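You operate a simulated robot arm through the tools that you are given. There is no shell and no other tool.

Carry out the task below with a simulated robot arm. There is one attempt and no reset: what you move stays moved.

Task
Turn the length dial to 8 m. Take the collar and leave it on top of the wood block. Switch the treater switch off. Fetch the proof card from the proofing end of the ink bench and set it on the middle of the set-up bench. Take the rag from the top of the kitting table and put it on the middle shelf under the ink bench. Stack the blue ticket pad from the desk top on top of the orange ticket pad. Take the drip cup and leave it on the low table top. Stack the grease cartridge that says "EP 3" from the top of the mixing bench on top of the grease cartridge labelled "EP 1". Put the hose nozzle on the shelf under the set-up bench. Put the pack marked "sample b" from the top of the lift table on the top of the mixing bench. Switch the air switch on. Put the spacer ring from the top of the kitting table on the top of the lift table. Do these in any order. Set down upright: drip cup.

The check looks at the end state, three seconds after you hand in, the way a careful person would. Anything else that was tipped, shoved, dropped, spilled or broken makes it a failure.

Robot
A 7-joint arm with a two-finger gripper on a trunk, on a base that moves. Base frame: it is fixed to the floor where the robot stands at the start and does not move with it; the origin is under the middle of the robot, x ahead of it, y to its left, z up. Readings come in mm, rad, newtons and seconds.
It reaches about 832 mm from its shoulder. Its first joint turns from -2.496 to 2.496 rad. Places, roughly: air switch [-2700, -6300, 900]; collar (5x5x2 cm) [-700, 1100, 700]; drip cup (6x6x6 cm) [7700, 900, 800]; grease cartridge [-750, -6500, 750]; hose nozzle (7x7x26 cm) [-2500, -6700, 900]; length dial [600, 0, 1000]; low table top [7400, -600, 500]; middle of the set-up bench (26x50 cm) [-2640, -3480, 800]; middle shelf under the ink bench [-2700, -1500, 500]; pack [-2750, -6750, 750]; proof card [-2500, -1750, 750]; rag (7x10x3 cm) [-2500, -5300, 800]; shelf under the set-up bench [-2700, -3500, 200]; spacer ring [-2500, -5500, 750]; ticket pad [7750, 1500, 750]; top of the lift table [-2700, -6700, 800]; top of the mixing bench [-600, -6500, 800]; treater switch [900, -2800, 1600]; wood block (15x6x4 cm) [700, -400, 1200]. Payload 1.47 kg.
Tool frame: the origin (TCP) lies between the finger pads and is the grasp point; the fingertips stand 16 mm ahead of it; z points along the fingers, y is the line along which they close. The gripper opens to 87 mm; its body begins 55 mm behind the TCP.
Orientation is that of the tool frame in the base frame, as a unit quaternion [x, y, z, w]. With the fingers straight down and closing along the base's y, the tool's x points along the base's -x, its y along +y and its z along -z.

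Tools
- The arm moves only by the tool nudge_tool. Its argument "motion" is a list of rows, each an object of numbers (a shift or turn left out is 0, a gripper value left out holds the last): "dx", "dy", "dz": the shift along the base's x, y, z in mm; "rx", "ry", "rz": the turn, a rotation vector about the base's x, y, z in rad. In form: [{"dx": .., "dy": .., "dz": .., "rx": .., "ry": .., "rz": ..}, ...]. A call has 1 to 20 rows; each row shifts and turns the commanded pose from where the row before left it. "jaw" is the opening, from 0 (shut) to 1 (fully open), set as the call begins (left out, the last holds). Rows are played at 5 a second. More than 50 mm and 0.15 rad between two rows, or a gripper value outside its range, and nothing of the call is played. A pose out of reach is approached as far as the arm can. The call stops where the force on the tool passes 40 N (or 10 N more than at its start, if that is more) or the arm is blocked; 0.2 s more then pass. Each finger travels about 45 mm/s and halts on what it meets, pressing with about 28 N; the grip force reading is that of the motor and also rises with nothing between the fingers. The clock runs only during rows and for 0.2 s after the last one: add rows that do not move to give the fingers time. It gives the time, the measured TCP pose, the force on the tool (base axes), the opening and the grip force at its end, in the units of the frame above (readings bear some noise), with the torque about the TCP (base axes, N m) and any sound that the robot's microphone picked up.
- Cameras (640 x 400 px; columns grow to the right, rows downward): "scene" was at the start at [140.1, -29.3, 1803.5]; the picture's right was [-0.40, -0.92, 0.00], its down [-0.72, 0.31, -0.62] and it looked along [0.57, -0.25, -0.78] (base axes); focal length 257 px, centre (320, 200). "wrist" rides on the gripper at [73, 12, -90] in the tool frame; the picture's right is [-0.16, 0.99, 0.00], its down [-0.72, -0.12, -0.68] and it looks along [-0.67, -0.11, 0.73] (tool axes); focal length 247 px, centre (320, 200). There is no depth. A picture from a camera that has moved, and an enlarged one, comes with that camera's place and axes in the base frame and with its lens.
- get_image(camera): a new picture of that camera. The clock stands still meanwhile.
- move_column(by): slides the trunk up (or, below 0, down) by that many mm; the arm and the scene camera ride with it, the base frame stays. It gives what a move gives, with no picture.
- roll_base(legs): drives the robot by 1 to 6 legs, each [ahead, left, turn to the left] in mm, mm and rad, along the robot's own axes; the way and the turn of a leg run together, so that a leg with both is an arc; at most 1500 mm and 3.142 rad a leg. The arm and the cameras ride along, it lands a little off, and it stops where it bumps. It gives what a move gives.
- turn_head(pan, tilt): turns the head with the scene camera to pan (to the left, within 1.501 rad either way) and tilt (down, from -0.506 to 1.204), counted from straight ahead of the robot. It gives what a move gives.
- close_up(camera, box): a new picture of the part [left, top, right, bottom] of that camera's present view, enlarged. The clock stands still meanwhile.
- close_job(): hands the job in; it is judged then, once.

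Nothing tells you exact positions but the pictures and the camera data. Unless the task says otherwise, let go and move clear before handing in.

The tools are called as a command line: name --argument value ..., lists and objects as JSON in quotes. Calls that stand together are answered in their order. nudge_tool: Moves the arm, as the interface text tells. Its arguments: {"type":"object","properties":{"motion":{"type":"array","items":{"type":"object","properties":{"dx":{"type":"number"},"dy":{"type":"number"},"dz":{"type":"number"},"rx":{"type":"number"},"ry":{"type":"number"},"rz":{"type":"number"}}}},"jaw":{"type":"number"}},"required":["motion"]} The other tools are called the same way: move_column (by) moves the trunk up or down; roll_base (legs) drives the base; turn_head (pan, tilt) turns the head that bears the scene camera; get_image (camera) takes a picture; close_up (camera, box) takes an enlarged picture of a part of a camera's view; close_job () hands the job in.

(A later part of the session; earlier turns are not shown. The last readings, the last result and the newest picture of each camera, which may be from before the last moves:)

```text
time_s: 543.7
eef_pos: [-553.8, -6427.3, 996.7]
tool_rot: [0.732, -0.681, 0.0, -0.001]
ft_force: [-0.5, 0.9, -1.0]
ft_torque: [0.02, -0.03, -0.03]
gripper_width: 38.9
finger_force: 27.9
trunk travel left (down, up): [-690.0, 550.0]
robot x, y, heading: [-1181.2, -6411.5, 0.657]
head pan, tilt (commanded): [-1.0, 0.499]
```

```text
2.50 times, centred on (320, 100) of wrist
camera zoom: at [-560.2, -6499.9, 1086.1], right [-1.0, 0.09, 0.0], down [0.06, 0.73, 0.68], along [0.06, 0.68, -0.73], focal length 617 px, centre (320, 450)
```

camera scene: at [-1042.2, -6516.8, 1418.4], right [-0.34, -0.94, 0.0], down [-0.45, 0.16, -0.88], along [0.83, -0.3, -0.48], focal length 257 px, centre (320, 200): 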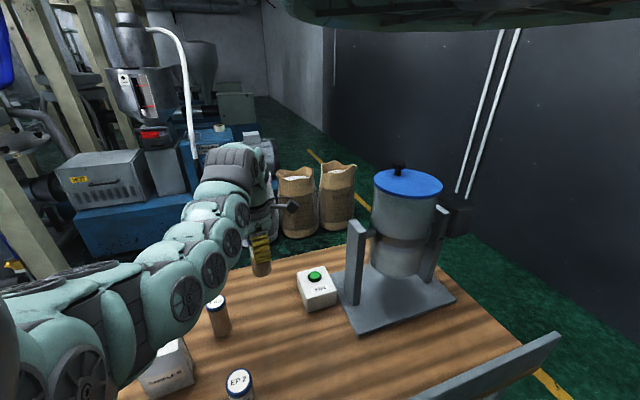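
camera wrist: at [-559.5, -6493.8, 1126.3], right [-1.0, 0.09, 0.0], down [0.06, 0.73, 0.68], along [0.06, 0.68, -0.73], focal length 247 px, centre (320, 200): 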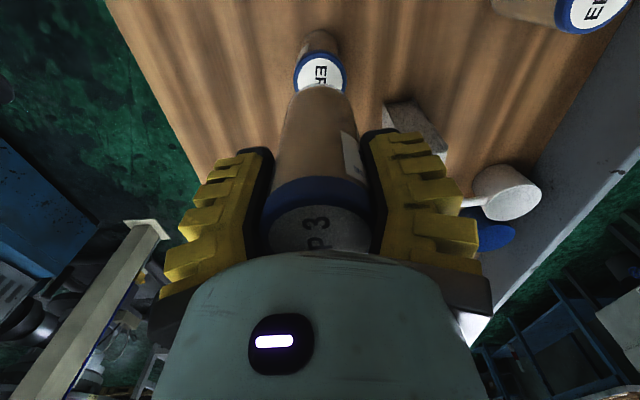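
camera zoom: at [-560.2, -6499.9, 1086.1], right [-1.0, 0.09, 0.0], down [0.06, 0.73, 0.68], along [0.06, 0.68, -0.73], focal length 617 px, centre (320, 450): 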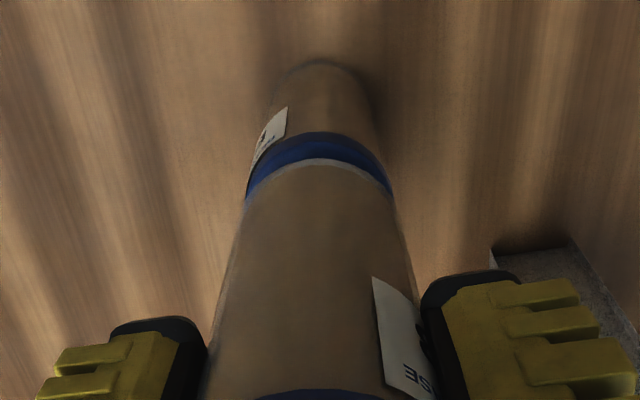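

Alignment looks right within a couple of millimetres. Lowering gently to contact.

nudge_tool --motion '[{"dz": -4}, {"dz": -4}]'

nudge_tool --motion '[{"dz": -2}, {"dz": -2}]'

close_up --camera "scene" --box '[200, 230, 300, 330]'

```text
time_s: 544.3
eef_pos: [-555.4, -6426.1, 987.5]
tool_rot: [0.732, -0.681, 0.001, -0.001]
ft_force: [-0.5, 0.3, -1.2]
ft_torque: [0.0, -0.01, -0.02]
gripper_width: 39.3
finger_force: 27.8
trunk travel left (down, up): [-690.0, 550.0]
robot x, y, heading: [-1184.6, -6408.5, 0.655]
head pan, tilt (commanded): [-1.0, 0.499]
```

```text
time_s: 544.9
eef_pos: [-554.8, -6426.3, 984.7]
tool_rot: [0.732, -0.681, 0.0, 0.0]
ft_force: [-0.5, 0.1, -1.7]
ft_torque: [-0.02, 0.0, -0.02]
gripper_width: 39.0
finger_force: 27.9
trunk travel left (down, up): [-690.0, 550.0]
robot x, y, heading: [-1183.9, -6407.2, 0.655]
head pan, tilt (commanded): [-1.0, 0.499]
```

```text
4.00 times, centred on (250, 280) of scene
camera zoom: at [-1042.3, -6395.1, 1378.4], right [-0.33, -0.94, 0.0], down [-0.45, 0.16, -0.88], along [0.83, -0.29, -0.48], focal length 1029 px, centre (600, -120)
```

zoom: 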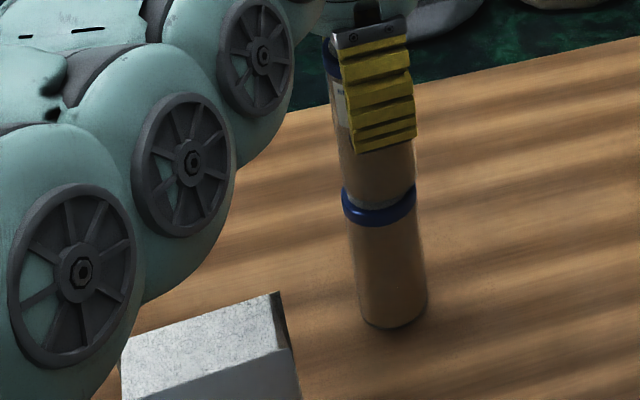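

nudge_tool --motion '[{"dz": -1.5}, {"dz": -1.5}]'

nudge_tool --motion '[{"dz": -1}, {"dz": -1}]'

```text
time_s: 545.5
eef_pos: [-554.9, -6427.6, 980.4]
tool_rot: [0.732, -0.682, 0.0, -0.001]
ft_force: [0.8, -0.3, -1.0]
ft_torque: [0.02, 0.0, -0.02]
gripper_width: 39.0
finger_force: 28.1
trunk travel left (down, up): [-690.0, 550.0]
robot x, y, heading: [-1181.2, -6411.0, 0.656]
head pan, tilt (commanded): [-1.0, 0.499]
```

```text
time_s: 546.1
eef_pos: [-554.4, -6426.6, 980.1]
tool_rot: [0.732, -0.682, 0.0, -0.002]
ft_force: [-0.6, 0.0, -1.7]
ft_torque: [0.01, 0.01, 0.02]
gripper_width: 38.9
finger_force: 28.5
trunk travel left (down, up): [-690.0, 550.0]
robot x, y, heading: [-1189.2, -6411.8, 0.66]
head pan, tilt (commanded): [-1.0, 0.499]
```

nudge_tool --motion '[{"dz": -1}, {"dz": -1}]'

nudge_tool --motion '[{"dz": -1}, {"dz": -1}]'

```text
time_s: 546.7
eef_pos: [-554.3, -6425.3, 978.2]
tool_rot: [0.732, -0.682, 0.0, -0.002]
ft_force: [-0.6, 0.8, 0.6]
ft_torque: [0.07, 0.1, 0.0]
gripper_width: 39.0
finger_force: 28.2
trunk travel left (down, up): [-690.0, 550.0]
robot x, y, heading: [-1181.8, -6407.8, 0.663]
head pan, tilt (commanded): [-1.0, 0.499]
```

```text
time_s: 547.3
eef_pos: [-553.3, -6426.2, 976.4]
tool_rot: [0.731, -0.682, 0.002, -0.001]
ft_force: [-4.0, -0.1, 13.1]
ft_torque: [0.03, 0.42, -0.01]
gripper_width: 39.2
finger_force: 28.3
trunk travel left (down, up): [-690.0, 550.0]
robot x, y, heading: [-1185.9, -6405.4, 0.662]
head pan, tilt (commanded): [-1.0, 0.499]
```

Contact. I relax 1 mm and open gently.

nudge_tool --motion '[{"dz": 0.8}, {"dx": 0}]'

nudge_tool --motion '[{"dx": 0}, {"dx": 0}, {"dx": 0}]' --jaw 0.7

close_up --camera "scene" --box '[200, 230, 300, 330]'

get_image --camera "wrist"

```text
time_s: 547.9
eef_pos: [-554.0, -6425.3, 976.3]
tool_rot: [0.731, -0.682, 0.001, -0.002]
ft_force: [-1.0, -1.5, 10.6]
ft_torque: [-0.13, 0.14, 0.01]
gripper_width: 38.7
finger_force: 27.8
trunk travel left (down, up): [-690.0, 550.0]
robot x, y, heading: [-1186.7, -6404.7, 0.658]
head pan, tilt (commanded): [-1.0, 0.499]
```

```text
time_s: 548.7
eef_pos: [-554.4, -6424.9, 976.2]
tool_rot: [0.732, -0.682, 0.0, -0.001]
ft_force: [-0.3, -0.2, 0.2]
ft_torque: [0.01, -0.01, 0.02]
gripper_width: 65.3
finger_force: 2.9
trunk travel left (down, up): [-690.0, 550.0]
robot x, y, heading: [-1183.7, -6409.2, 0.662]
head pan, tilt (commanded): [-1.0, 0.499]
```

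```text
4.00 times, centred on (250, 280) of scene
camera zoom: at [-1042.2, -6395.1, 1378.4], right [-0.33, -0.94, 0.0], down [-0.45, 0.16, -0.88], along [0.83, -0.29, -0.48], focal length 1029 px, centre (600, -120)
```

zoom: 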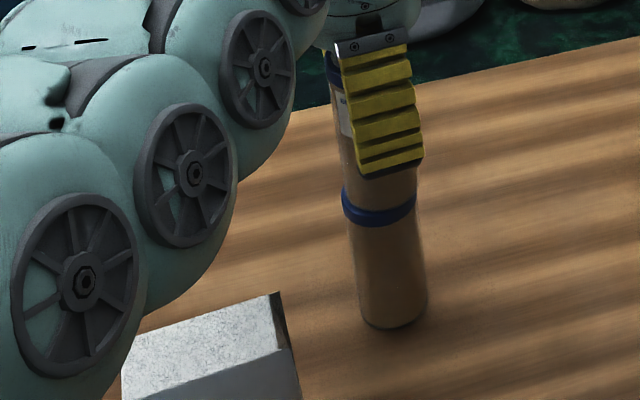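

```text
taken
camera wrist: at [-560.6, -6499.6, 1065.7], right [-1.0, 0.09, 0.0], down [0.06, 0.73, 0.68], along [0.06, 0.68, -0.73], focal length 247 px, centre (320, 200)
```

wrist: 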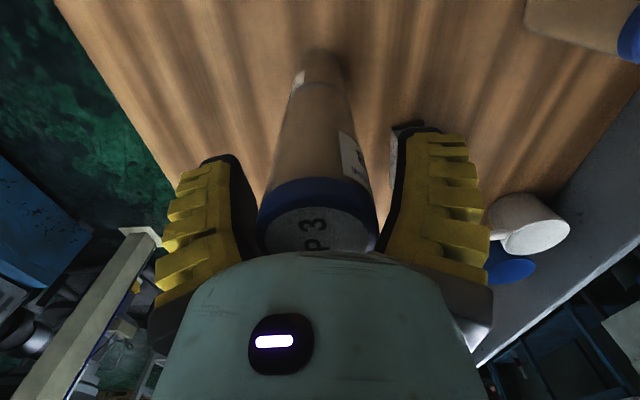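

EP 3 stands on EP 1. Rising straight up.

nudge_tool --motion '[{"dx": 0}, {"dx": 0}]' --jaw 0.9

move_column --by 140

get_image --camera "scene"

close_up --camera "scene" --box '[200, 200, 320, 340]'

```text
time_s: 549.3
eef_pos: [-555.3, -6425.7, 975.6]
tool_rot: [0.731, -0.682, 0.0, -0.001]
ft_force: [-0.1, 0.5, -1.2]
ft_torque: [0.03, 0.02, -0.03]
gripper_width: 80.3
finger_force: 1.1
trunk travel left (down, up): [-690.0, 550.0]
robot x, y, heading: [-1185.0, -6408.5, 0.66]
head pan, tilt (commanded): [-1.0, 0.499]
```

```text
time_s: 551.0
eef_pos: [-553.7, -6425.2, 1116.3]
tool_rot: [0.732, -0.681, -0.001, 0.0]
ft_force: [0.3, 0.2, 0.9]
ft_torque: [0.0, -0.01, 0.04]
gripper_width: 80.3
finger_force: 1.0
trunk travel left (down, up): [-830.0, 410.0]
robot x, y, heading: [-1185.4, -6407.2, 0.656]
head pan, tilt (commanded): [-1.0, 0.499]
```

```text
taken
camera scene: at [-1042.2, -6395.1, 1518.3], right [-0.33, -0.94, 0.0], down [-0.45, 0.16, -0.88], along [0.83, -0.29, -0.48], focal length 257 px, centre (320, 200)
```

scene: 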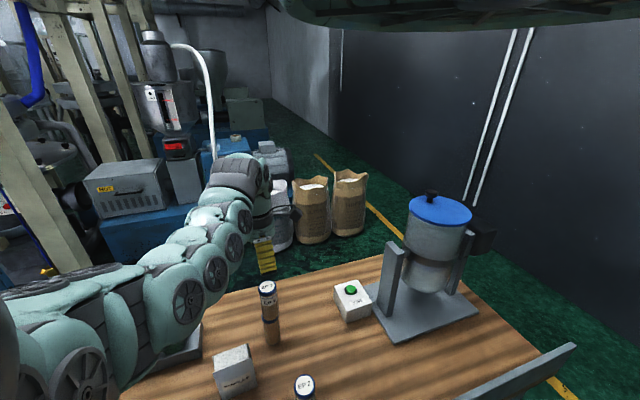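

```text
2.86 times, centred on (260, 270) of scene
camera zoom: at [-1042.2, -6395.1, 1518.3], right [-0.33, -0.94, 0.0], down [-0.45, 0.16, -0.88], along [0.83, -0.29, -0.48], focal length 735 px, centre (491, 0)
```

zoom: 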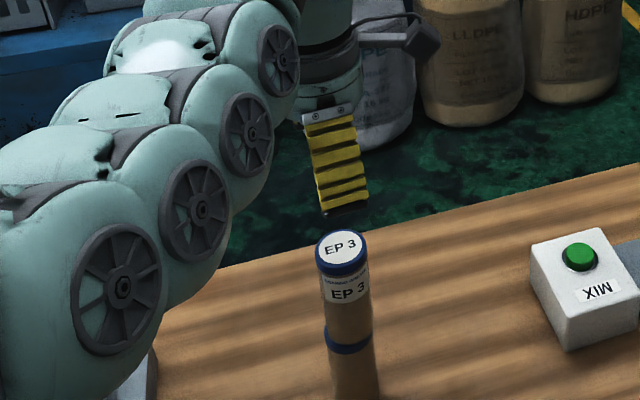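

All is well at the mixing bench. The remaining jobs are on the far east side (desk and low table). I back out and drive north along the aisle.

roll_base --legs '[[-408, 314, 0]]'

roll_base --legs '[[854, 1110, 0], [854, 1110, 0]]'

get_image --camera "scene"

```text
time_s: 554.0
eef_pos: [-1071.2, -6431.8, 1117.7]
tool_rot: [0.727, -0.686, 0.001, -0.001]
ft_force: [-0.3, -0.1, -0.1]
ft_torque: [0.0, -0.02, 0.0]
gripper_width: 80.5
finger_force: 1.3
trunk travel left (down, up): [-830.0, 410.0]
robot x, y, heading: [-1703.4, -6408.2, 0.647]
head pan, tilt (commanded): [-1.0, 0.499]
```

```text
time_s: 567.6
eef_pos: [-1063.5, -3632.6, 1116.3]
tool_rot: [0.727, -0.686, 0.0, -0.001]
ft_force: [0.0, -0.1, 0.0]
ft_torque: [0.01, -0.03, -0.04]
gripper_width: 80.3
finger_force: 1.7
trunk travel left (down, up): [-830.0, 410.0]
robot x, y, heading: [-1694.5, -3604.9, 0.647]
head pan, tilt (commanded): [-1.0, 0.499]
```

```text
taken
camera scene: at [-1550.4, -3594.9, 1518.4], right [-0.35, -0.94, 0.0], down [-0.45, 0.17, -0.88], along [0.82, -0.3, -0.48], focal length 257 px, centre (320, 200)
```

scene: 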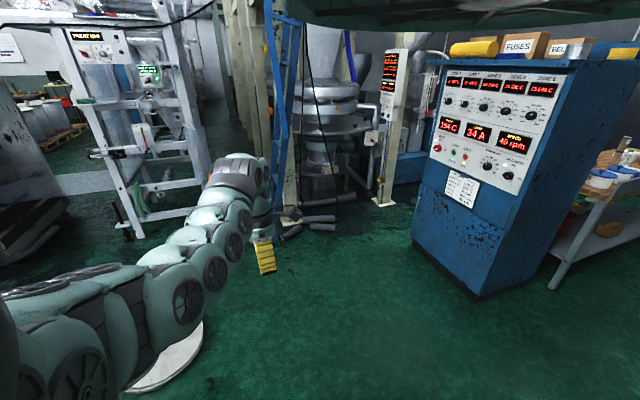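

roll_base --legs '[[904, 1197, 0], [904, 1197, 0], [904, 1197, 0]]'

get_image --camera "scene"

```text
refused: leg 1 is longer than a leg can be; nothing moved
```

```text
taken
camera scene: at [-1550.4, -3594.9, 1518.4], right [-0.35, -0.94, 0.0], down [-0.45, 0.17, -0.88], along [0.82, -0.3, -0.48], focal length 257 px, centre (320, 200)
```

scene: 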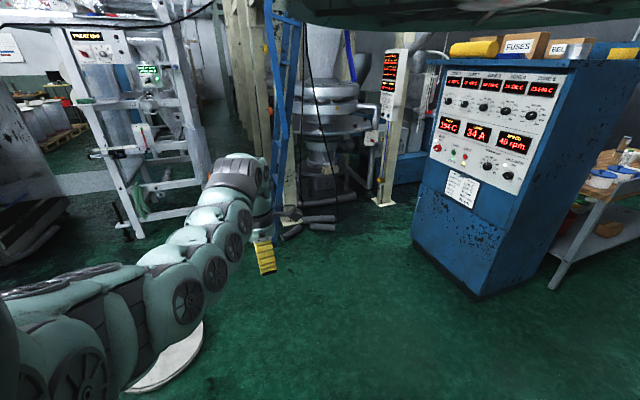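

roll_base --legs '[[885, 1170, 0], [885, 1170, 0], [885, 1170, 0]]'

get_image --camera "scene"

```text
time_s: 588.7
eef_pos: [-1004.8, 764.8, 1114.9]
tool_rot: [0.718, -0.696, -0.001, -0.001]
ft_force: [0.3, 0.5, 0.2]
ft_torque: [-0.01, 0.01, 0.04]
gripper_width: 80.1
finger_force: 1.4
trunk travel left (down, up): [-830.0, 410.0]
robot x, y, heading: [-1633.6, 805.1, 0.622]
head pan, tilt (commanded): [-1.0, 0.499]
```

```text
taken
camera scene: at [-1490.4, 813.5, 1518.4], right [-0.37, -0.93, 0.0], down [-0.44, 0.18, -0.88], along [0.82, -0.33, -0.48], focal length 257 px, centre (320, 200)
```

scene: 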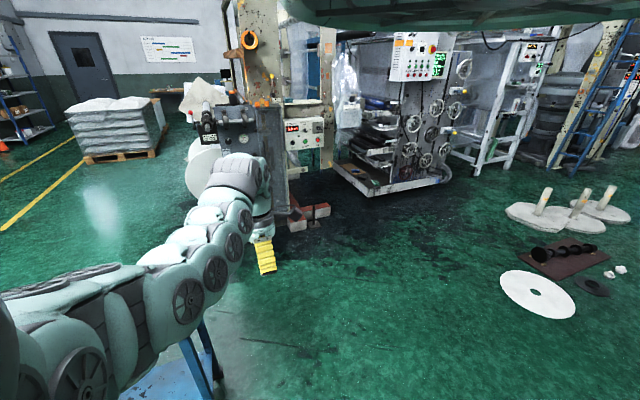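

The cart is just east of me; I go on north to the marked walkway (y≈3400) and then east along it.

roll_base --legs '[[756, 1054, 0], [756, 1054, 0]]'

get_image --camera "scene"

```text
time_s: 601.3
eef_pos: [-986.4, 3346.4, 1116.7]
tool_rot: [0.714, -0.7, -0.001, -0.001]
ft_force: [0.7, 0.9, 0.2]
ft_torque: [-0.02, 0.0, 0.02]
gripper_width: 80.1
finger_force: 1.4
trunk travel left (down, up): [-830.0, 410.0]
robot x, y, heading: [-1614.8, 3396.6, 0.609]
head pan, tilt (commanded): [-1.0, 0.499]
```

```text
taken
camera scene: at [-1471.9, 3401.1, 1518.4], right [-0.38, -0.92, 0.0], down [-0.44, 0.18, -0.88], along [0.81, -0.33, -0.48], focal length 257 px, centre (320, 200)
```

scene: 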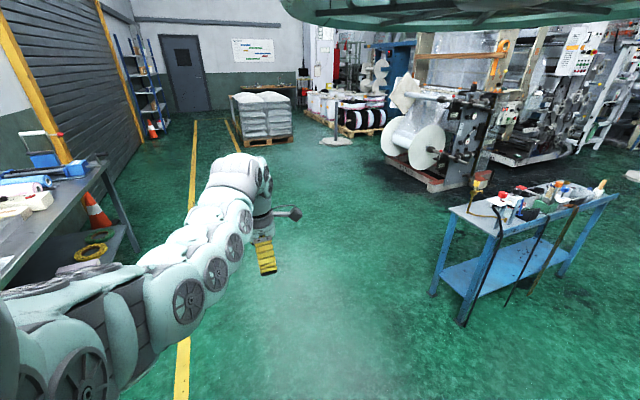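

Clear view of the hall: the walkway runs east past the bag pallet. I drive east along y≈3500.

roll_base --legs '[[1258, -731, 0], [1189, -829, 0]]'

get_image --camera "scene"

```text
time_s: 615.5
eef_pos: [1943.8, 3347.8, 1116.1]
tool_rot: [-0.696, 0.718, 0.0, 0.001]
ft_force: [-0.4, -0.1, -0.6]
ft_torque: [-0.02, 0.0, -0.03]
gripper_width: 80.3
finger_force: 1.5
trunk travel left (down, up): [-830.0, 410.0]
robot x, y, heading: [1319.5, 3434.2, 0.556]
head pan, tilt (commanded): [-1.0, 0.499]
```

```text
taken
camera scene: at [1461.4, 3428.8, 1518.4], right [-0.43, -0.9, 0.0], down [-0.43, 0.21, -0.88], along [0.79, -0.38, -0.48], focal length 257 px, centre (320, 200)
```

scene: 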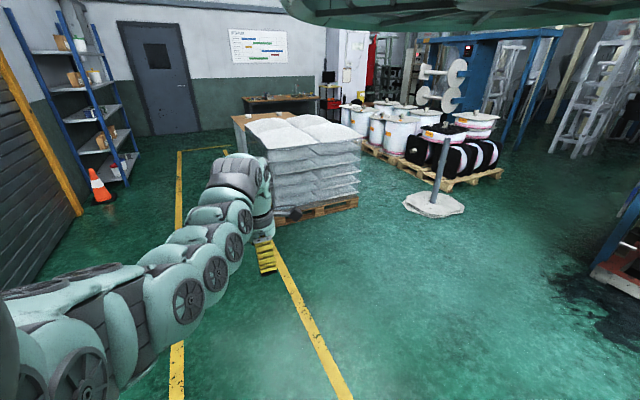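

roll_base --legs '[[1258, -723, 0], [1258, -723, 0]]'

get_image --camera "scene"

```text
time_s: 629.6
eef_pos: [4861.4, 3302.6, 1116.7]
tool_rot: [-0.671, 0.742, 0.001, 0.001]
ft_force: [-0.4, 0.4, 0.2]
ft_torque: [-0.01, -0.03, -0.01]
gripper_width: 80.2
finger_force: 1.3
trunk travel left (down, up): [-830.0, 410.0]
robot x, y, heading: [4248.5, 3425.1, 0.487]
head pan, tilt (commanded): [-1.0, 0.499]
```

```text
taken
camera scene: at [4386.3, 3416.2, 1518.4], right [-0.49, -0.87, 0.0], down [-0.42, 0.24, -0.88], along [0.76, -0.43, -0.48], focal length 257 px, centre (320, 200)
```

scene: 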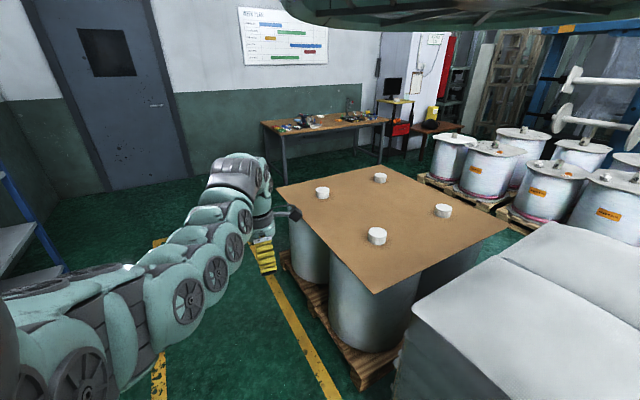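

The desk with its wooden top is ahead on the right, beyond the reel pallet. I continue east past the pallet.

roll_base --legs '[[1083, -553, 0], [1083, -553, 0]]'

get_image --camera "scene"

```text
time_s: 641.6
eef_pos: [7303.3, 3382.0, 1116.4]
tool_rot: [-0.67, 0.742, -0.001, 0.002]
ft_force: [-0.8, -0.4, 0.4]
ft_torque: [-0.02, -0.01, 0.03]
gripper_width: 80.2
finger_force: 1.4
trunk travel left (down, up): [-830.0, 410.0]
robot x, y, heading: [6681.4, 3507.9, 0.485]
head pan, tilt (commanded): [-1.0, 0.499]
```

```text
taken
camera scene: at [6827.6, 3495.6, 1518.4], right [-0.49, -0.87, 0.0], down [-0.42, 0.23, -0.88], along [0.77, -0.43, -0.48], focal length 257 px, centre (320, 200)
```

scene: 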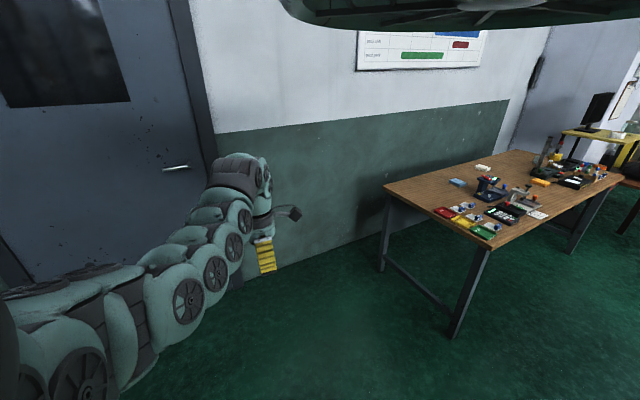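

The desk (north end at y≈2260, front edge x≈7280) carries small items. Let me zoom to find the ticket pads and the drip cup.

close_up --camera "scene" --box '[410, 130, 630, 260]'

close_up --camera "scene" --box '[520, 80, 640, 200]'

```text
2.91 times, centred on (520, 195) of scene
camera zoom: at [6827.6, 3495.6, 1518.4], right [-0.49, -0.87, 0.0], down [-0.42, 0.23, -0.88], along [0.77, -0.43, -0.48], focal length 748 px, centre (-262, 214)
```

zoom: 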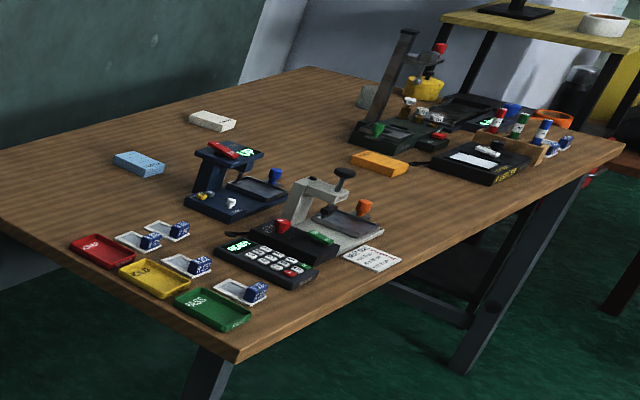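

```text
3.33 times, centred on (580, 140) of scene
camera zoom: at [6827.6, 3495.6, 1518.4], right [-0.49, -0.87, 0.0], down [-0.42, 0.23, -0.88], along [0.77, -0.43, -0.48], focal length 858 px, centre (-547, 400)
```

zoom: 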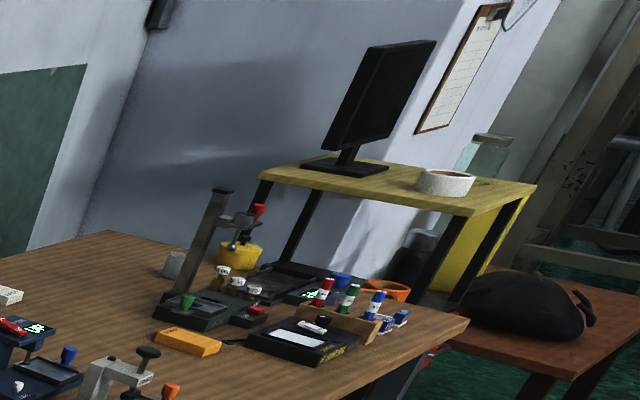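

Blue, white and orange pads lie on the desk; the blue one is deep on the desk, behind a press, so it's best reached from the desk's north end. I turn to face south.

roll_base --legs '[[0, 0, -1.405]]'

roll_base --legs '[[793, 380, 0]]'

get_image --camera "scene"

```text
time_s: 645.4
eef_pos: [6674.5, 2876.2, 1116.4]
tool_rot: [-0.041, 0.999, 0.0, 0.0]
ft_force: [-0.4, 1.2, 0.2]
ft_torque: [-0.05, 0.01, 0.03]
gripper_width: 80.4
finger_force: 1.0
trunk travel left (down, up): [-830.0, 410.0]
robot x, y, heading: [6686.3, 3505.7, -0.908]
head pan, tilt (commanded): [-1.0, 0.499]
```

```text
time_s: 650.0
eef_pos: [7451.7, 2484.2, 1117.4]
tool_rot: [-0.036, 0.999, -0.001, 0.002]
ft_force: [0.4, 0.9, 0.0]
ft_torque: [-0.03, -0.01, 0.02]
gripper_width: 80.4
finger_force: 1.2
trunk travel left (down, up): [-830.0, 410.0]
robot x, y, heading: [7470.5, 3111.4, -0.907]
head pan, tilt (commanded): [-1.0, 0.499]
```

```text
taken
camera scene: at [7482.9, 2972.4, 1518.4], right [-0.94, 0.33, 0.0], down [0.16, 0.45, -0.88], along [-0.29, -0.83, -0.48], focal length 257 px, centre (320, 200)
```

scene: 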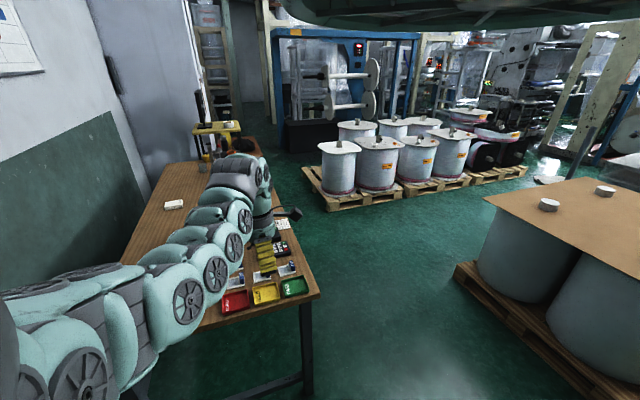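

roll_base --legs '[[372, -330, 0]]'

get_image --camera "wrist"

get_image --camera "scene"

```text
time_s: 652.9
eef_pos: [7430.0, 1991.5, 1115.3]
tool_rot: [-0.038, 0.999, -0.001, 0.001]
ft_force: [0.2, -0.6, 0.3]
ft_torque: [-0.01, -0.03, -0.02]
gripper_width: 80.3
finger_force: 1.5
trunk travel left (down, up): [-830.0, 410.0]
robot x, y, heading: [7443.3, 2623.7, -0.904]
head pan, tilt (commanded): [-1.0, 0.499]
```

```text
taken
camera wrist: at [7357.3, 1996.7, 1205.6], right [0.08, 1.0, 0.0], down [0.73, -0.06, 0.68], along [0.68, -0.06, -0.73], focal length 247 px, centre (320, 200)
```

wrist: 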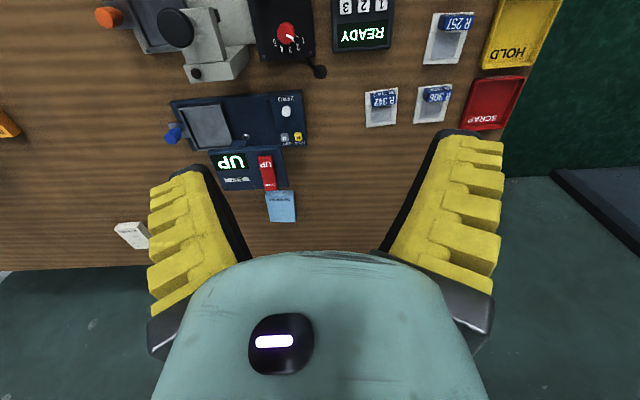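

```text
taken
camera scene: at [7457.4, 2480.2, 1518.4], right [-0.94, 0.33, 0.0], down [0.16, 0.45, -0.88], along [-0.29, -0.83, -0.48], focal length 257 px, centre (320, 200)
```

scene: 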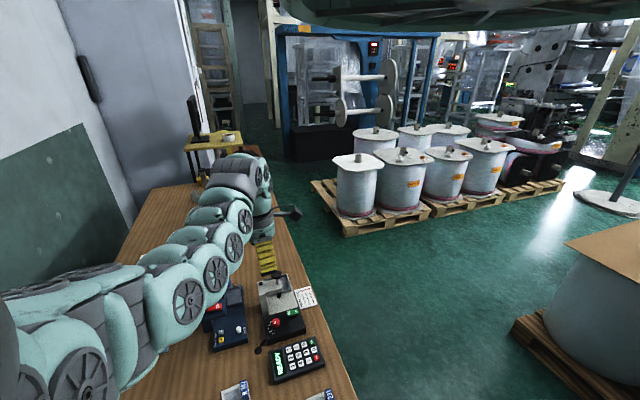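

close_up --camera "wrist" --box '[150, 80, 350, 250]'

close_up --camera "scene" --box '[180, 260, 340, 400]'

```text
2.35 times, centred on (250, 165) of wrist
camera zoom: at [7357.3, 1996.7, 1205.6], right [0.08, 1.0, 0.0], down [0.73, -0.06, 0.68], along [0.68, -0.06, -0.73], focal length 581 px, centre (485, 282)
```

zoom: 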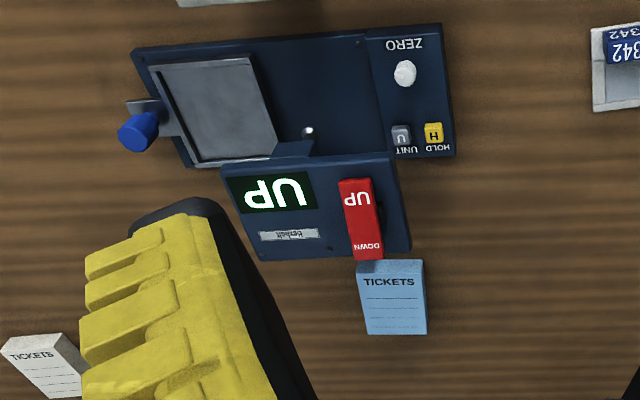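

```text
2.86 times, centred on (260, 330) of scene
camera zoom: at [7457.4, 2480.2, 1518.4], right [-0.94, 0.33, 0.0], down [0.16, 0.45, -0.88], along [-0.29, -0.83, -0.48], focal length 735 px, centre (491, -171)
```

zoom: 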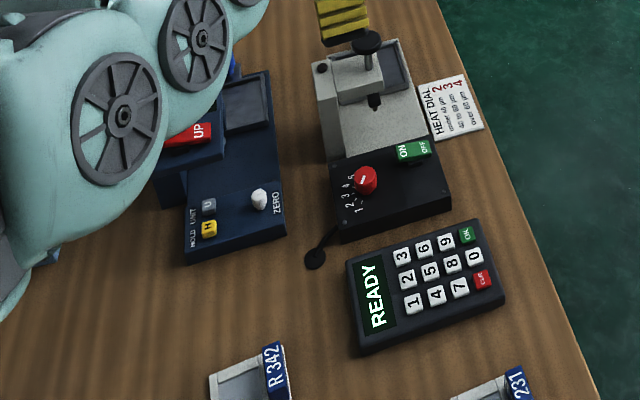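

The blue pad (about 10×7 cm) is at roughly (7772, 1866), just behind a scale. I'll approach from the north with the robot nearly facing south and fingers vertical; first some room and rotation.

roll_base --legs '[[71, 294, 0], [0, 0, -0.55]]'

nudge_tool --motion '[{"rz": 0.12}, {"rz": 0.12}, {"rz": 0.12}, {"rz": 0.114}]'

nudge_tool --motion '[{"dx": 40, "dz": 8}, {"dx": 40, "dz": 8}, {"dx": 40, "dz": 8}, {"dx": 40, "dz": 8}, {"dx": 40, "dz": 8}, {"dx": 40, "dz": 8}, {"dx": 40, "dz": 8}, {"dx": 40, "dz": 8}]'

get_image --camera "wrist"

```text
time_s: 656.6
eef_pos: [7380.9, 2220.7, 1116.6]
tool_rot: [0.237, 0.972, -0.001, 0.0]
ft_force: [0.2, -0.4, -0.2]
ft_torque: [-0.01, -0.01, 0.01]
gripper_width: 80.0
finger_force: 1.4
trunk travel left (down, up): [-830.0, 410.0]
robot x, y, heading: [7723.9, 2749.4, -1.459]
head pan, tilt (commanded): [-1.0, 0.499]
```

```text
time_s: 657.6
eef_pos: [7379.9, 2221.9, 1115.1]
tool_rot: [0.001, 1.0, 0.0, 0.001]
ft_force: [-0.6, -0.3, 1.2]
ft_torque: [0.01, 0.01, -0.01]
gripper_width: 80.4
finger_force: 0.9
trunk travel left (down, up): [-830.0, 410.0]
robot x, y, heading: [7721.3, 2751.3, -1.46]
head pan, tilt (commanded): [-1.0, 0.499]
```

```text
time_s: 659.4
eef_pos: [7688.9, 2218.4, 1116.0]
tool_rot: [0.001, 1.0, -0.002, 0.001]
ft_force: [0.1, 0.1, 0.6]
ft_torque: [0.0, -0.05, 0.0]
gripper_width: 80.2
finger_force: 1.5
out of reach, approached as far as the arm can: row 2, 3, 4, 5, 6, 7, 8
trunk travel left (down, up): [-830.0, 410.0]
robot x, y, heading: [7721.7, 2750.9, -1.459]
head pan, tilt (commanded): [-1.0, 0.499]
```

```text
taken
camera wrist: at [7616.2, 2230.5, 1205.5], right [0.16, 0.99, -0.01], down [0.72, -0.11, 0.68], along [0.67, -0.11, -0.73], focal length 247 px, centre (320, 200)
```

wrist: 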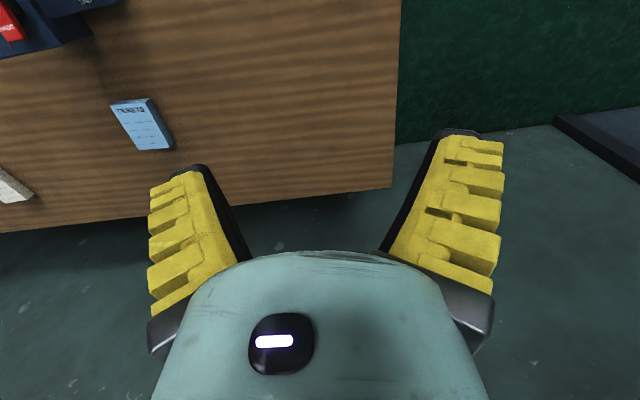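

Hand orientation works here; the pad's centre is (7774, 1877), turned about −8°. I roll up to the desk's north end and extend over the pad.

roll_base --legs '[[152, 14, 0]]'

nudge_tool --motion '[{"dx": 14, "dy": -38, "rz": -0.07}, {"dx": 14, "dy": -38, "rz": -0.07}, {"dx": 13, "dy": -38}, {"dx": 13, "dy": -38}]'

get_image --camera "wrist"

```text
time_s: 660.8
eef_pos: [7718.7, 2067.8, 1116.3]
tool_rot: [0.002, 1.0, -0.002, 0.002]
ft_force: [-0.1, -0.5, 0.4]
ft_torque: [-0.01, -0.01, 0.0]
gripper_width: 80.3
finger_force: 1.4
trunk travel left (down, up): [-830.0, 410.0]
robot x, y, heading: [7751.7, 2600.5, -1.464]
head pan, tilt (commanded): [-1.0, 0.499]
```

```text
time_s: 661.8
eef_pos: [7772.2, 1916.1, 1116.3]
tool_rot: [0.069, 0.998, -0.002, 0.003]
ft_force: [-0.7, 0.4, -0.7]
ft_torque: [0.0, 0.01, 0.0]
gripper_width: 80.4
finger_force: 1.4
trunk travel left (down, up): [-830.0, 410.0]
robot x, y, heading: [7756.3, 2598.6, -1.456]
head pan, tilt (commanded): [-1.0, 0.499]
```

```text
taken
camera wrist: at [7702.4, 1937.1, 1204.8], right [0.29, 0.96, 0.0], down [0.7, -0.21, 0.68], along [0.65, -0.2, -0.73], focal length 247 px, centre (320, 200)
```

wrist: 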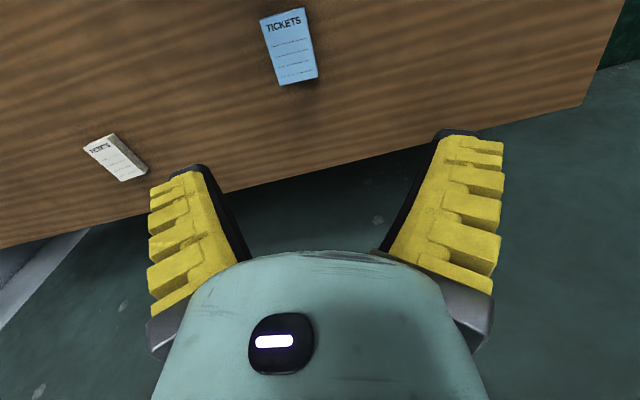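

nudge_tool --motion '[{"dy": -23, "dz": 10}, {"dy": -23, "dz": 10}]'

move_column --by -250

get_image --camera "wrist"

```text
time_s: 662.4
eef_pos: [7772.2, 1871.1, 1135.0]
tool_rot: [0.072, 0.997, -0.003, 0.002]
ft_force: [0.8, -0.6, -0.8]
ft_torque: [-0.03, -0.01, -0.02]
gripper_width: 80.3
finger_force: 1.0
trunk travel left (down, up): [-830.0, 410.0]
robot x, y, heading: [7751.1, 2600.0, -1.46]
head pan, tilt (commanded): [-1.0, 0.499]
```

```text
time_s: 664.9
eef_pos: [7772.9, 1871.4, 885.7]
tool_rot: [0.072, 0.997, -0.003, 0.002]
ft_force: [-0.7, -0.2, 0.4]
ft_torque: [0.0, 0.02, -0.01]
gripper_width: 80.4
finger_force: 0.9
trunk travel left (down, up): [-580.0, 660.0]
robot x, y, heading: [7756.0, 2597.6, -1.46]
head pan, tilt (commanded): [-1.0, 0.499]
```

```text
taken
camera wrist: at [7702.1, 1893.1, 975.1], right [0.3, 0.95, -0.01], down [0.7, -0.21, 0.68], along [0.65, -0.21, -0.73], focal length 247 px, centre (320, 200)
```

wrist: 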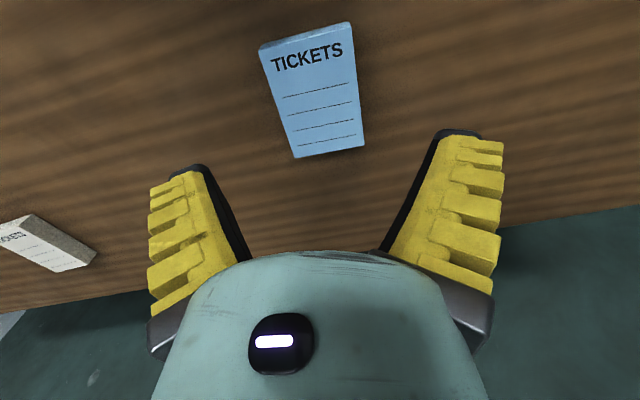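

nudge_tool --motion '[{"dy": -5, "dx": -1}, {"dx": 0}]' --jaw 1.0

move_column --by -75

get_image --camera "wrist"

```text
time_s: 665.5
eef_pos: [7771.3, 1866.4, 885.7]
tool_rot: [0.072, 0.997, -0.002, 0.002]
ft_force: [-0.4, -0.2, 0.0]
ft_torque: [0.01, 0.0, 0.01]
gripper_width: 86.8
finger_force: 0.0
trunk travel left (down, up): [-580.0, 660.0]
robot x, y, heading: [7756.0, 2601.2, -1.463]
head pan, tilt (commanded): [-1.0, 0.499]
```

```text
time_s: 666.6
eef_pos: [7771.1, 1865.7, 811.5]
tool_rot: [0.071, 0.997, -0.004, 0.002]
ft_force: [0.1, 0.4, 0.9]
ft_torque: [0.03, 0.0, 0.03]
gripper_width: 86.7
finger_force: 0.1
trunk travel left (down, up): [-505.0, 735.0]
robot x, y, heading: [7755.9, 2598.4, -1.464]
head pan, tilt (commanded): [-1.0, 0.499]
```

```text
taken
camera wrist: at [7701.5, 1887.9, 900.4], right [0.3, 0.95, -0.01], down [0.7, -0.21, 0.68], along [0.65, -0.21, -0.73], focal length 247 px, centre (320, 200)
```

wrist: 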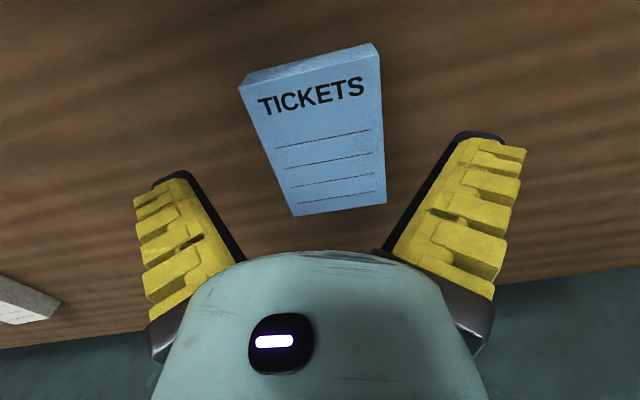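

nudge_tool --motion '[{"dx": -4, "dy": 2}]'

move_column --by -20

get_image --camera "wrist"

```text
time_s: 667.0
eef_pos: [7766.8, 1869.6, 809.6]
tool_rot: [0.071, 0.997, -0.003, 0.002]
ft_force: [-0.2, 0.9, -0.3]
ft_torque: [0.01, 0.02, 0.01]
gripper_width: 86.9
finger_force: 0.0
trunk travel left (down, up): [-505.0, 735.0]
robot x, y, heading: [7752.5, 2598.4, -1.457]
head pan, tilt (commanded): [-1.0, 0.499]
```

```text
time_s: 667.7
eef_pos: [7766.3, 1866.7, 791.4]
tool_rot: [0.071, 0.997, -0.005, 0.003]
ft_force: [0.0, 0.1, -0.2]
ft_torque: [0.04, 0.01, 0.03]
gripper_width: 87.1
finger_force: 0.1
trunk travel left (down, up): [-485.0, 755.0]
robot x, y, heading: [7754.8, 2595.8, -1.466]
head pan, tilt (commanded): [-1.0, 0.499]
```

```text
taken
camera wrist: at [7697.4, 1889.9, 880.2], right [0.3, 0.95, -0.01], down [0.7, -0.21, 0.68], along [0.65, -0.21, -0.73], focal length 247 px, centre (320, 200)
```

wrist: 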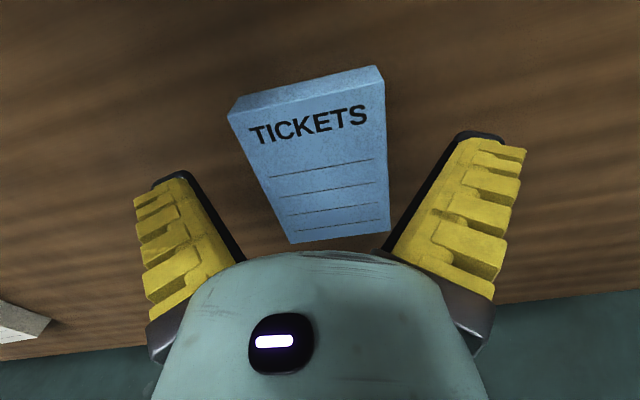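

move_column --by -6

nudge_tool --motion '[{"dx": 0}, {"dx": 0}, {"dx": 0}, {"dx": 0}]' --jaw 0.4

get_image --camera "wrist"

```text
time_s: 668.3
eef_pos: [7767.1, 1868.2, 784.2]
tool_rot: [0.073, 0.997, -0.003, 0.002]
ft_force: [-0.7, 0.0, -0.8]
ft_torque: [0.0, -0.02, 0.0]
gripper_width: 86.8
finger_force: 0.0
trunk travel left (down, up): [-479.0, 761.0]
robot x, y, heading: [7750.4, 2598.7, -1.463]
head pan, tilt (commanded): [-1.0, 0.499]
```

```text
time_s: 669.3
eef_pos: [7768.0, 1869.4, 785.6]
tool_rot: [0.071, 0.997, -0.004, 0.001]
ft_force: [-0.2, 3.3, 6.1]
ft_torque: [0.03, -0.01, 0.0]
gripper_width: 58.3
finger_force: 28.2
trunk travel left (down, up): [-479.0, 761.0]
robot x, y, heading: [7752.3, 2598.0, -1.463]
head pan, tilt (commanded): [-1.0, 0.499]
```

```text
taken
camera wrist: at [7697.4, 1890.0, 874.5], right [0.3, 0.95, -0.01], down [0.7, -0.21, 0.68], along [0.65, -0.21, -0.73], focal length 247 px, centre (320, 200)
```

wrist: 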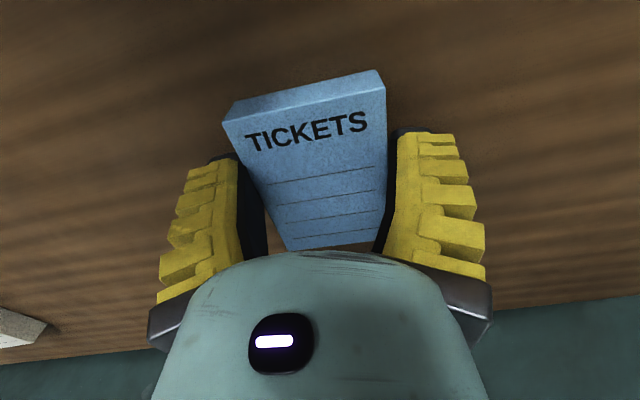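

The blue pad is gripped. I lift with the trunk.

move_column --by 60

get_image --camera "wrist"

move_column --by 240

```text
time_s: 670.3
eef_pos: [7767.2, 1868.9, 844.3]
tool_rot: [0.072, 0.997, -0.003, 0.002]
ft_force: [0.0, 0.5, -1.2]
ft_torque: [-0.03, 0.02, -0.03]
gripper_width: 55.8
finger_force: 28.2
trunk travel left (down, up): [-539.0, 701.0]
robot x, y, heading: [7752.4, 2596.9, -1.469]
head pan, tilt (commanded): [-1.0, 0.499]
```

```text
taken
camera wrist: at [7697.4, 1890.7, 933.5], right [0.3, 0.95, 0.0], down [0.7, -0.21, 0.68], along [0.65, -0.21, -0.73], focal length 247 px, centre (320, 200)
```

wrist: 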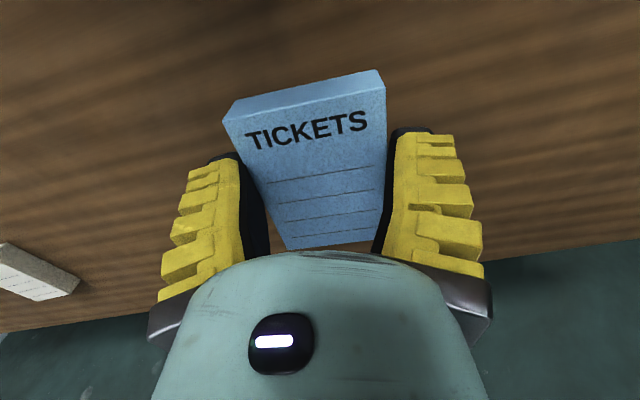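

```text
time_s: 672.8
eef_pos: [7767.2, 1868.0, 1084.1]
tool_rot: [0.071, 0.997, -0.003, 0.001]
ft_force: [0.0, -0.3, -1.3]
ft_torque: [0.01, 0.0, 0.0]
gripper_width: 55.5
finger_force: 27.8
trunk travel left (down, up): [-779.0, 461.0]
robot x, y, heading: [7758.4, 2601.3, -1.463]
head pan, tilt (commanded): [-1.0, 0.499]
```

The blue pad is held. I back north out of the desk area, go west and then turn toward the desk's front side.

roll_base --legs '[[-646, 70, 0], [-163, -1045, 0]]'

nudge_tool --motion '[{"dx": -45, "dy": 15}, {"dx": -45, "dy": 15}, {"dx": -45, "dy": 20}, {"dx": -45, "dy": 20}, {"dx": -45, "dy": 20}, {"dx": -45, "dy": 20}]'

get_image --camera "scene"

```text
time_s: 681.4
eef_pos: [6719.2, 2545.9, 1083.8]
tool_rot: [0.066, 0.998, -0.003, 0.001]
ft_force: [-0.1, -0.2, -1.2]
ft_torque: [0.03, 0.01, 0.04]
gripper_width: 53.6
finger_force: 28.1
trunk travel left (down, up): [-779.0, 461.0]
robot x, y, heading: [6697.3, 3277.4, -1.449]
head pan, tilt (commanded): [-1.0, 0.499]
```

```text
time_s: 682.8
eef_pos: [6448.8, 2652.9, 1081.5]
tool_rot: [0.065, 0.998, -0.003, 0.003]
ft_force: [0.0, 0.7, -1.5]
ft_torque: [0.02, 0.04, 0.04]
gripper_width: 52.8
finger_force: 28.1
trunk travel left (down, up): [-779.0, 461.0]
robot x, y, heading: [6697.6, 3272.5, -1.453]
head pan, tilt (commanded): [-1.0, 0.499]
```

```text
taken
camera scene: at [6636.9, 3148.6, 1467.4], right [-0.64, 0.77, 0.0], down [0.37, 0.31, -0.88], along [-0.68, -0.56, -0.48], focal length 257 px, centre (320, 200)
```

scene: 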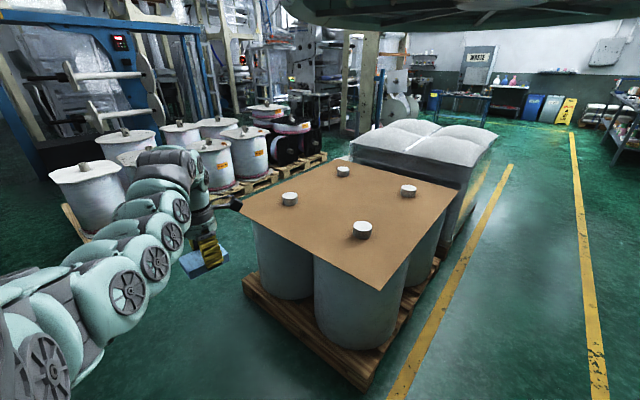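

nudge_tool --motion '[{"dx": -30, "dy": 29}, {"dx": -30, "dy": 29}, {"dx": -30, "dy": 28}]'

get_image --camera "wrist"

roll_base --legs '[[0, 0, 1.05], [0, 0, 1.05]]'

get_image --camera "scene"

```text
time_s: 683.6
eef_pos: [6358.8, 2741.6, 1082.3]
tool_rot: [0.065, 0.998, -0.003, 0.003]
ft_force: [0.9, 0.1, 0.0]
ft_torque: [0.03, 0.0, -0.02]
gripper_width: 52.8
finger_force: 28.1
trunk travel left (down, up): [-779.0, 461.0]
robot x, y, heading: [6699.4, 3276.8, -1.446]
head pan, tilt (commanded): [-1.0, 0.499]
```

```text
taken
camera wrist: at [6288.0, 2762.9, 1173.0], right [0.29, 0.96, 0.0], down [0.7, -0.21, 0.69], along [0.66, -0.2, -0.73], focal length 247 px, centre (320, 200)
```

wrist: 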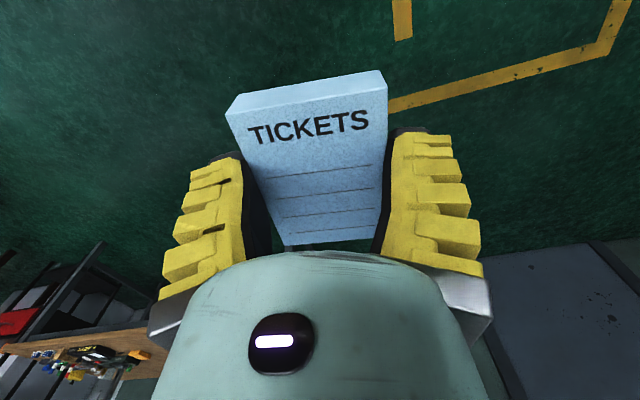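

```text
time_s: 689.3
eef_pos: [7328.8, 3250.7, 1084.1]
tool_rot: [0.832, -0.555, 0.001, -0.003]
ft_force: [-0.6, 0.2, -1.7]
ft_torque: [-0.02, 0.01, -0.05]
gripper_width: 51.9
finger_force: 27.7
trunk travel left (down, up): [-779.0, 461.0]
robot x, y, heading: [6698.5, 3276.0, 0.653]
head pan, tilt (commanded): [-1.0, 0.499]
```

```text
taken
camera scene: at [6839.5, 3287.1, 1467.4], right [-0.34, -0.94, 0.0], down [-0.45, 0.16, -0.88], along [0.82, -0.3, -0.48], focal length 257 px, centre (320, 200)
```

scene: 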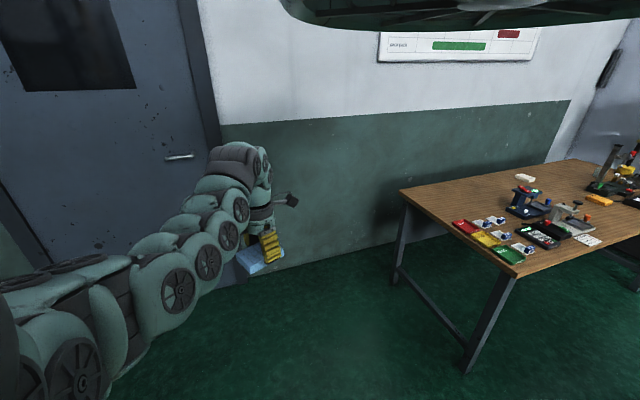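

roll_base --legs '[[-519, -721, 0], [-519, -721, 0]]'

get_image --camera "scene"

```text
time_s: 698.3
eef_pos: [7389.0, 1459.1, 1083.7]
tool_rot: [0.831, -0.556, -0.001, -0.004]
ft_force: [-0.3, -0.4, 0.0]
ft_torque: [0.01, -0.02, -0.02]
gripper_width: 40.7
finger_force: 4.2
trunk travel left (down, up): [-779.0, 461.0]
robot x, y, heading: [6757.4, 1487.8, 0.641]
head pan, tilt (commanded): [-1.0, 0.499]
```

```text
taken
camera scene: at [6898.8, 1497.6, 1467.4], right [-0.35, -0.94, 0.0], down [-0.45, 0.17, -0.88], along [0.82, -0.3, -0.48], focal length 257 px, centre (320, 200)
```

scene: 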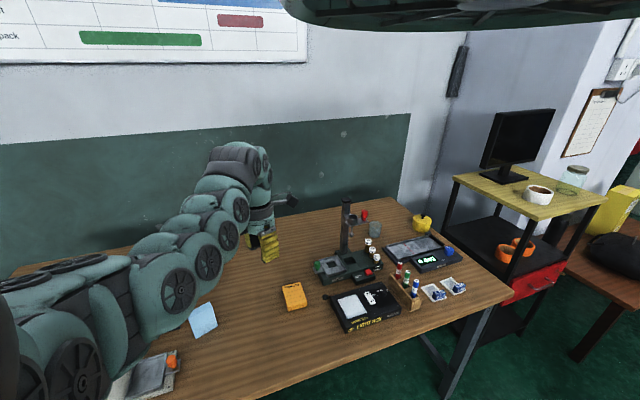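

The blue pad has slipped out and now lies on the desk front. Let me look closely at what happened around it.

close_up --camera "scene" --box '[90, 260, 330, 400]'

get_image --camera "wrist"

close_up --camera "scene" --box '[250, 180, 480, 340]'

```text
2.67 times, centred on (210, 330) of scene
camera zoom: at [6898.8, 1497.6, 1467.4], right [-0.35, -0.94, 0.0], down [-0.45, 0.17, -0.88], along [0.82, -0.3, -0.48], focal length 686 px, centre (613, -147)
```

zoom: 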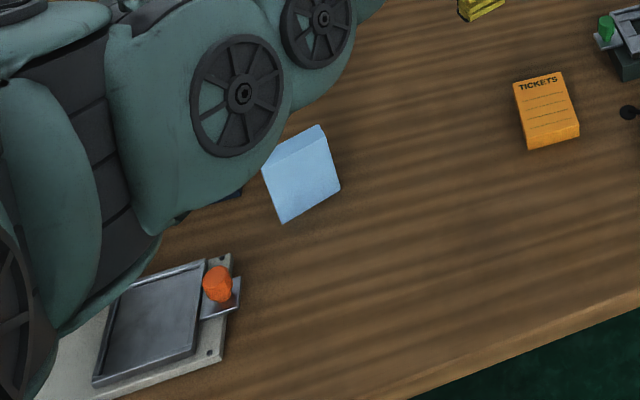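

```text
taken
camera wrist: at [7406.4, 1386.7, 1173.4], right [-0.97, -0.23, 0.0], down [-0.17, 0.71, 0.68], along [-0.15, 0.67, -0.73], focal length 247 px, centre (320, 200)
```

wrist: 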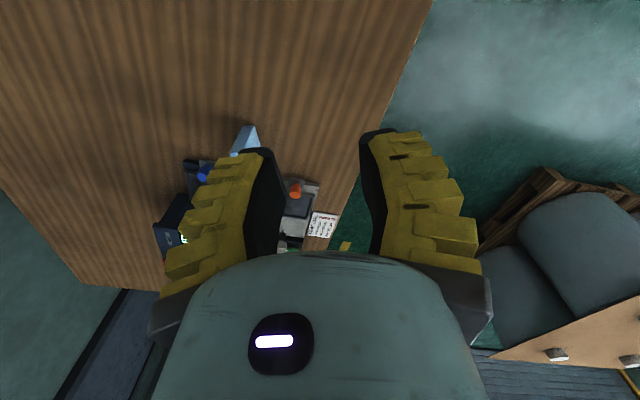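

```text
2.50 times, centred on (365, 260) of scene
camera zoom: at [6898.8, 1497.6, 1467.4], right [-0.35, -0.94, 0.0], down [-0.45, 0.17, -0.88], along [0.82, -0.3, -0.48], focal length 643 px, centre (208, 50)
```

zoom: 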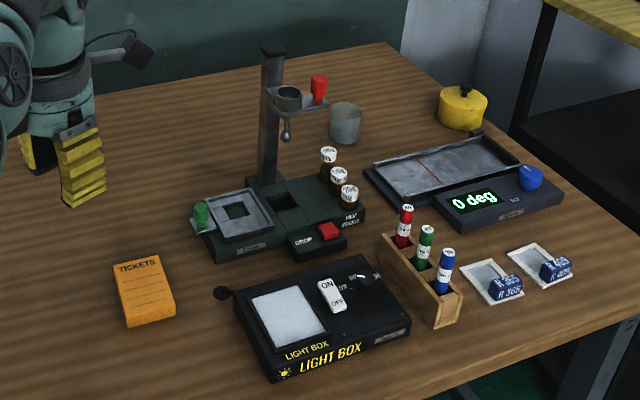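

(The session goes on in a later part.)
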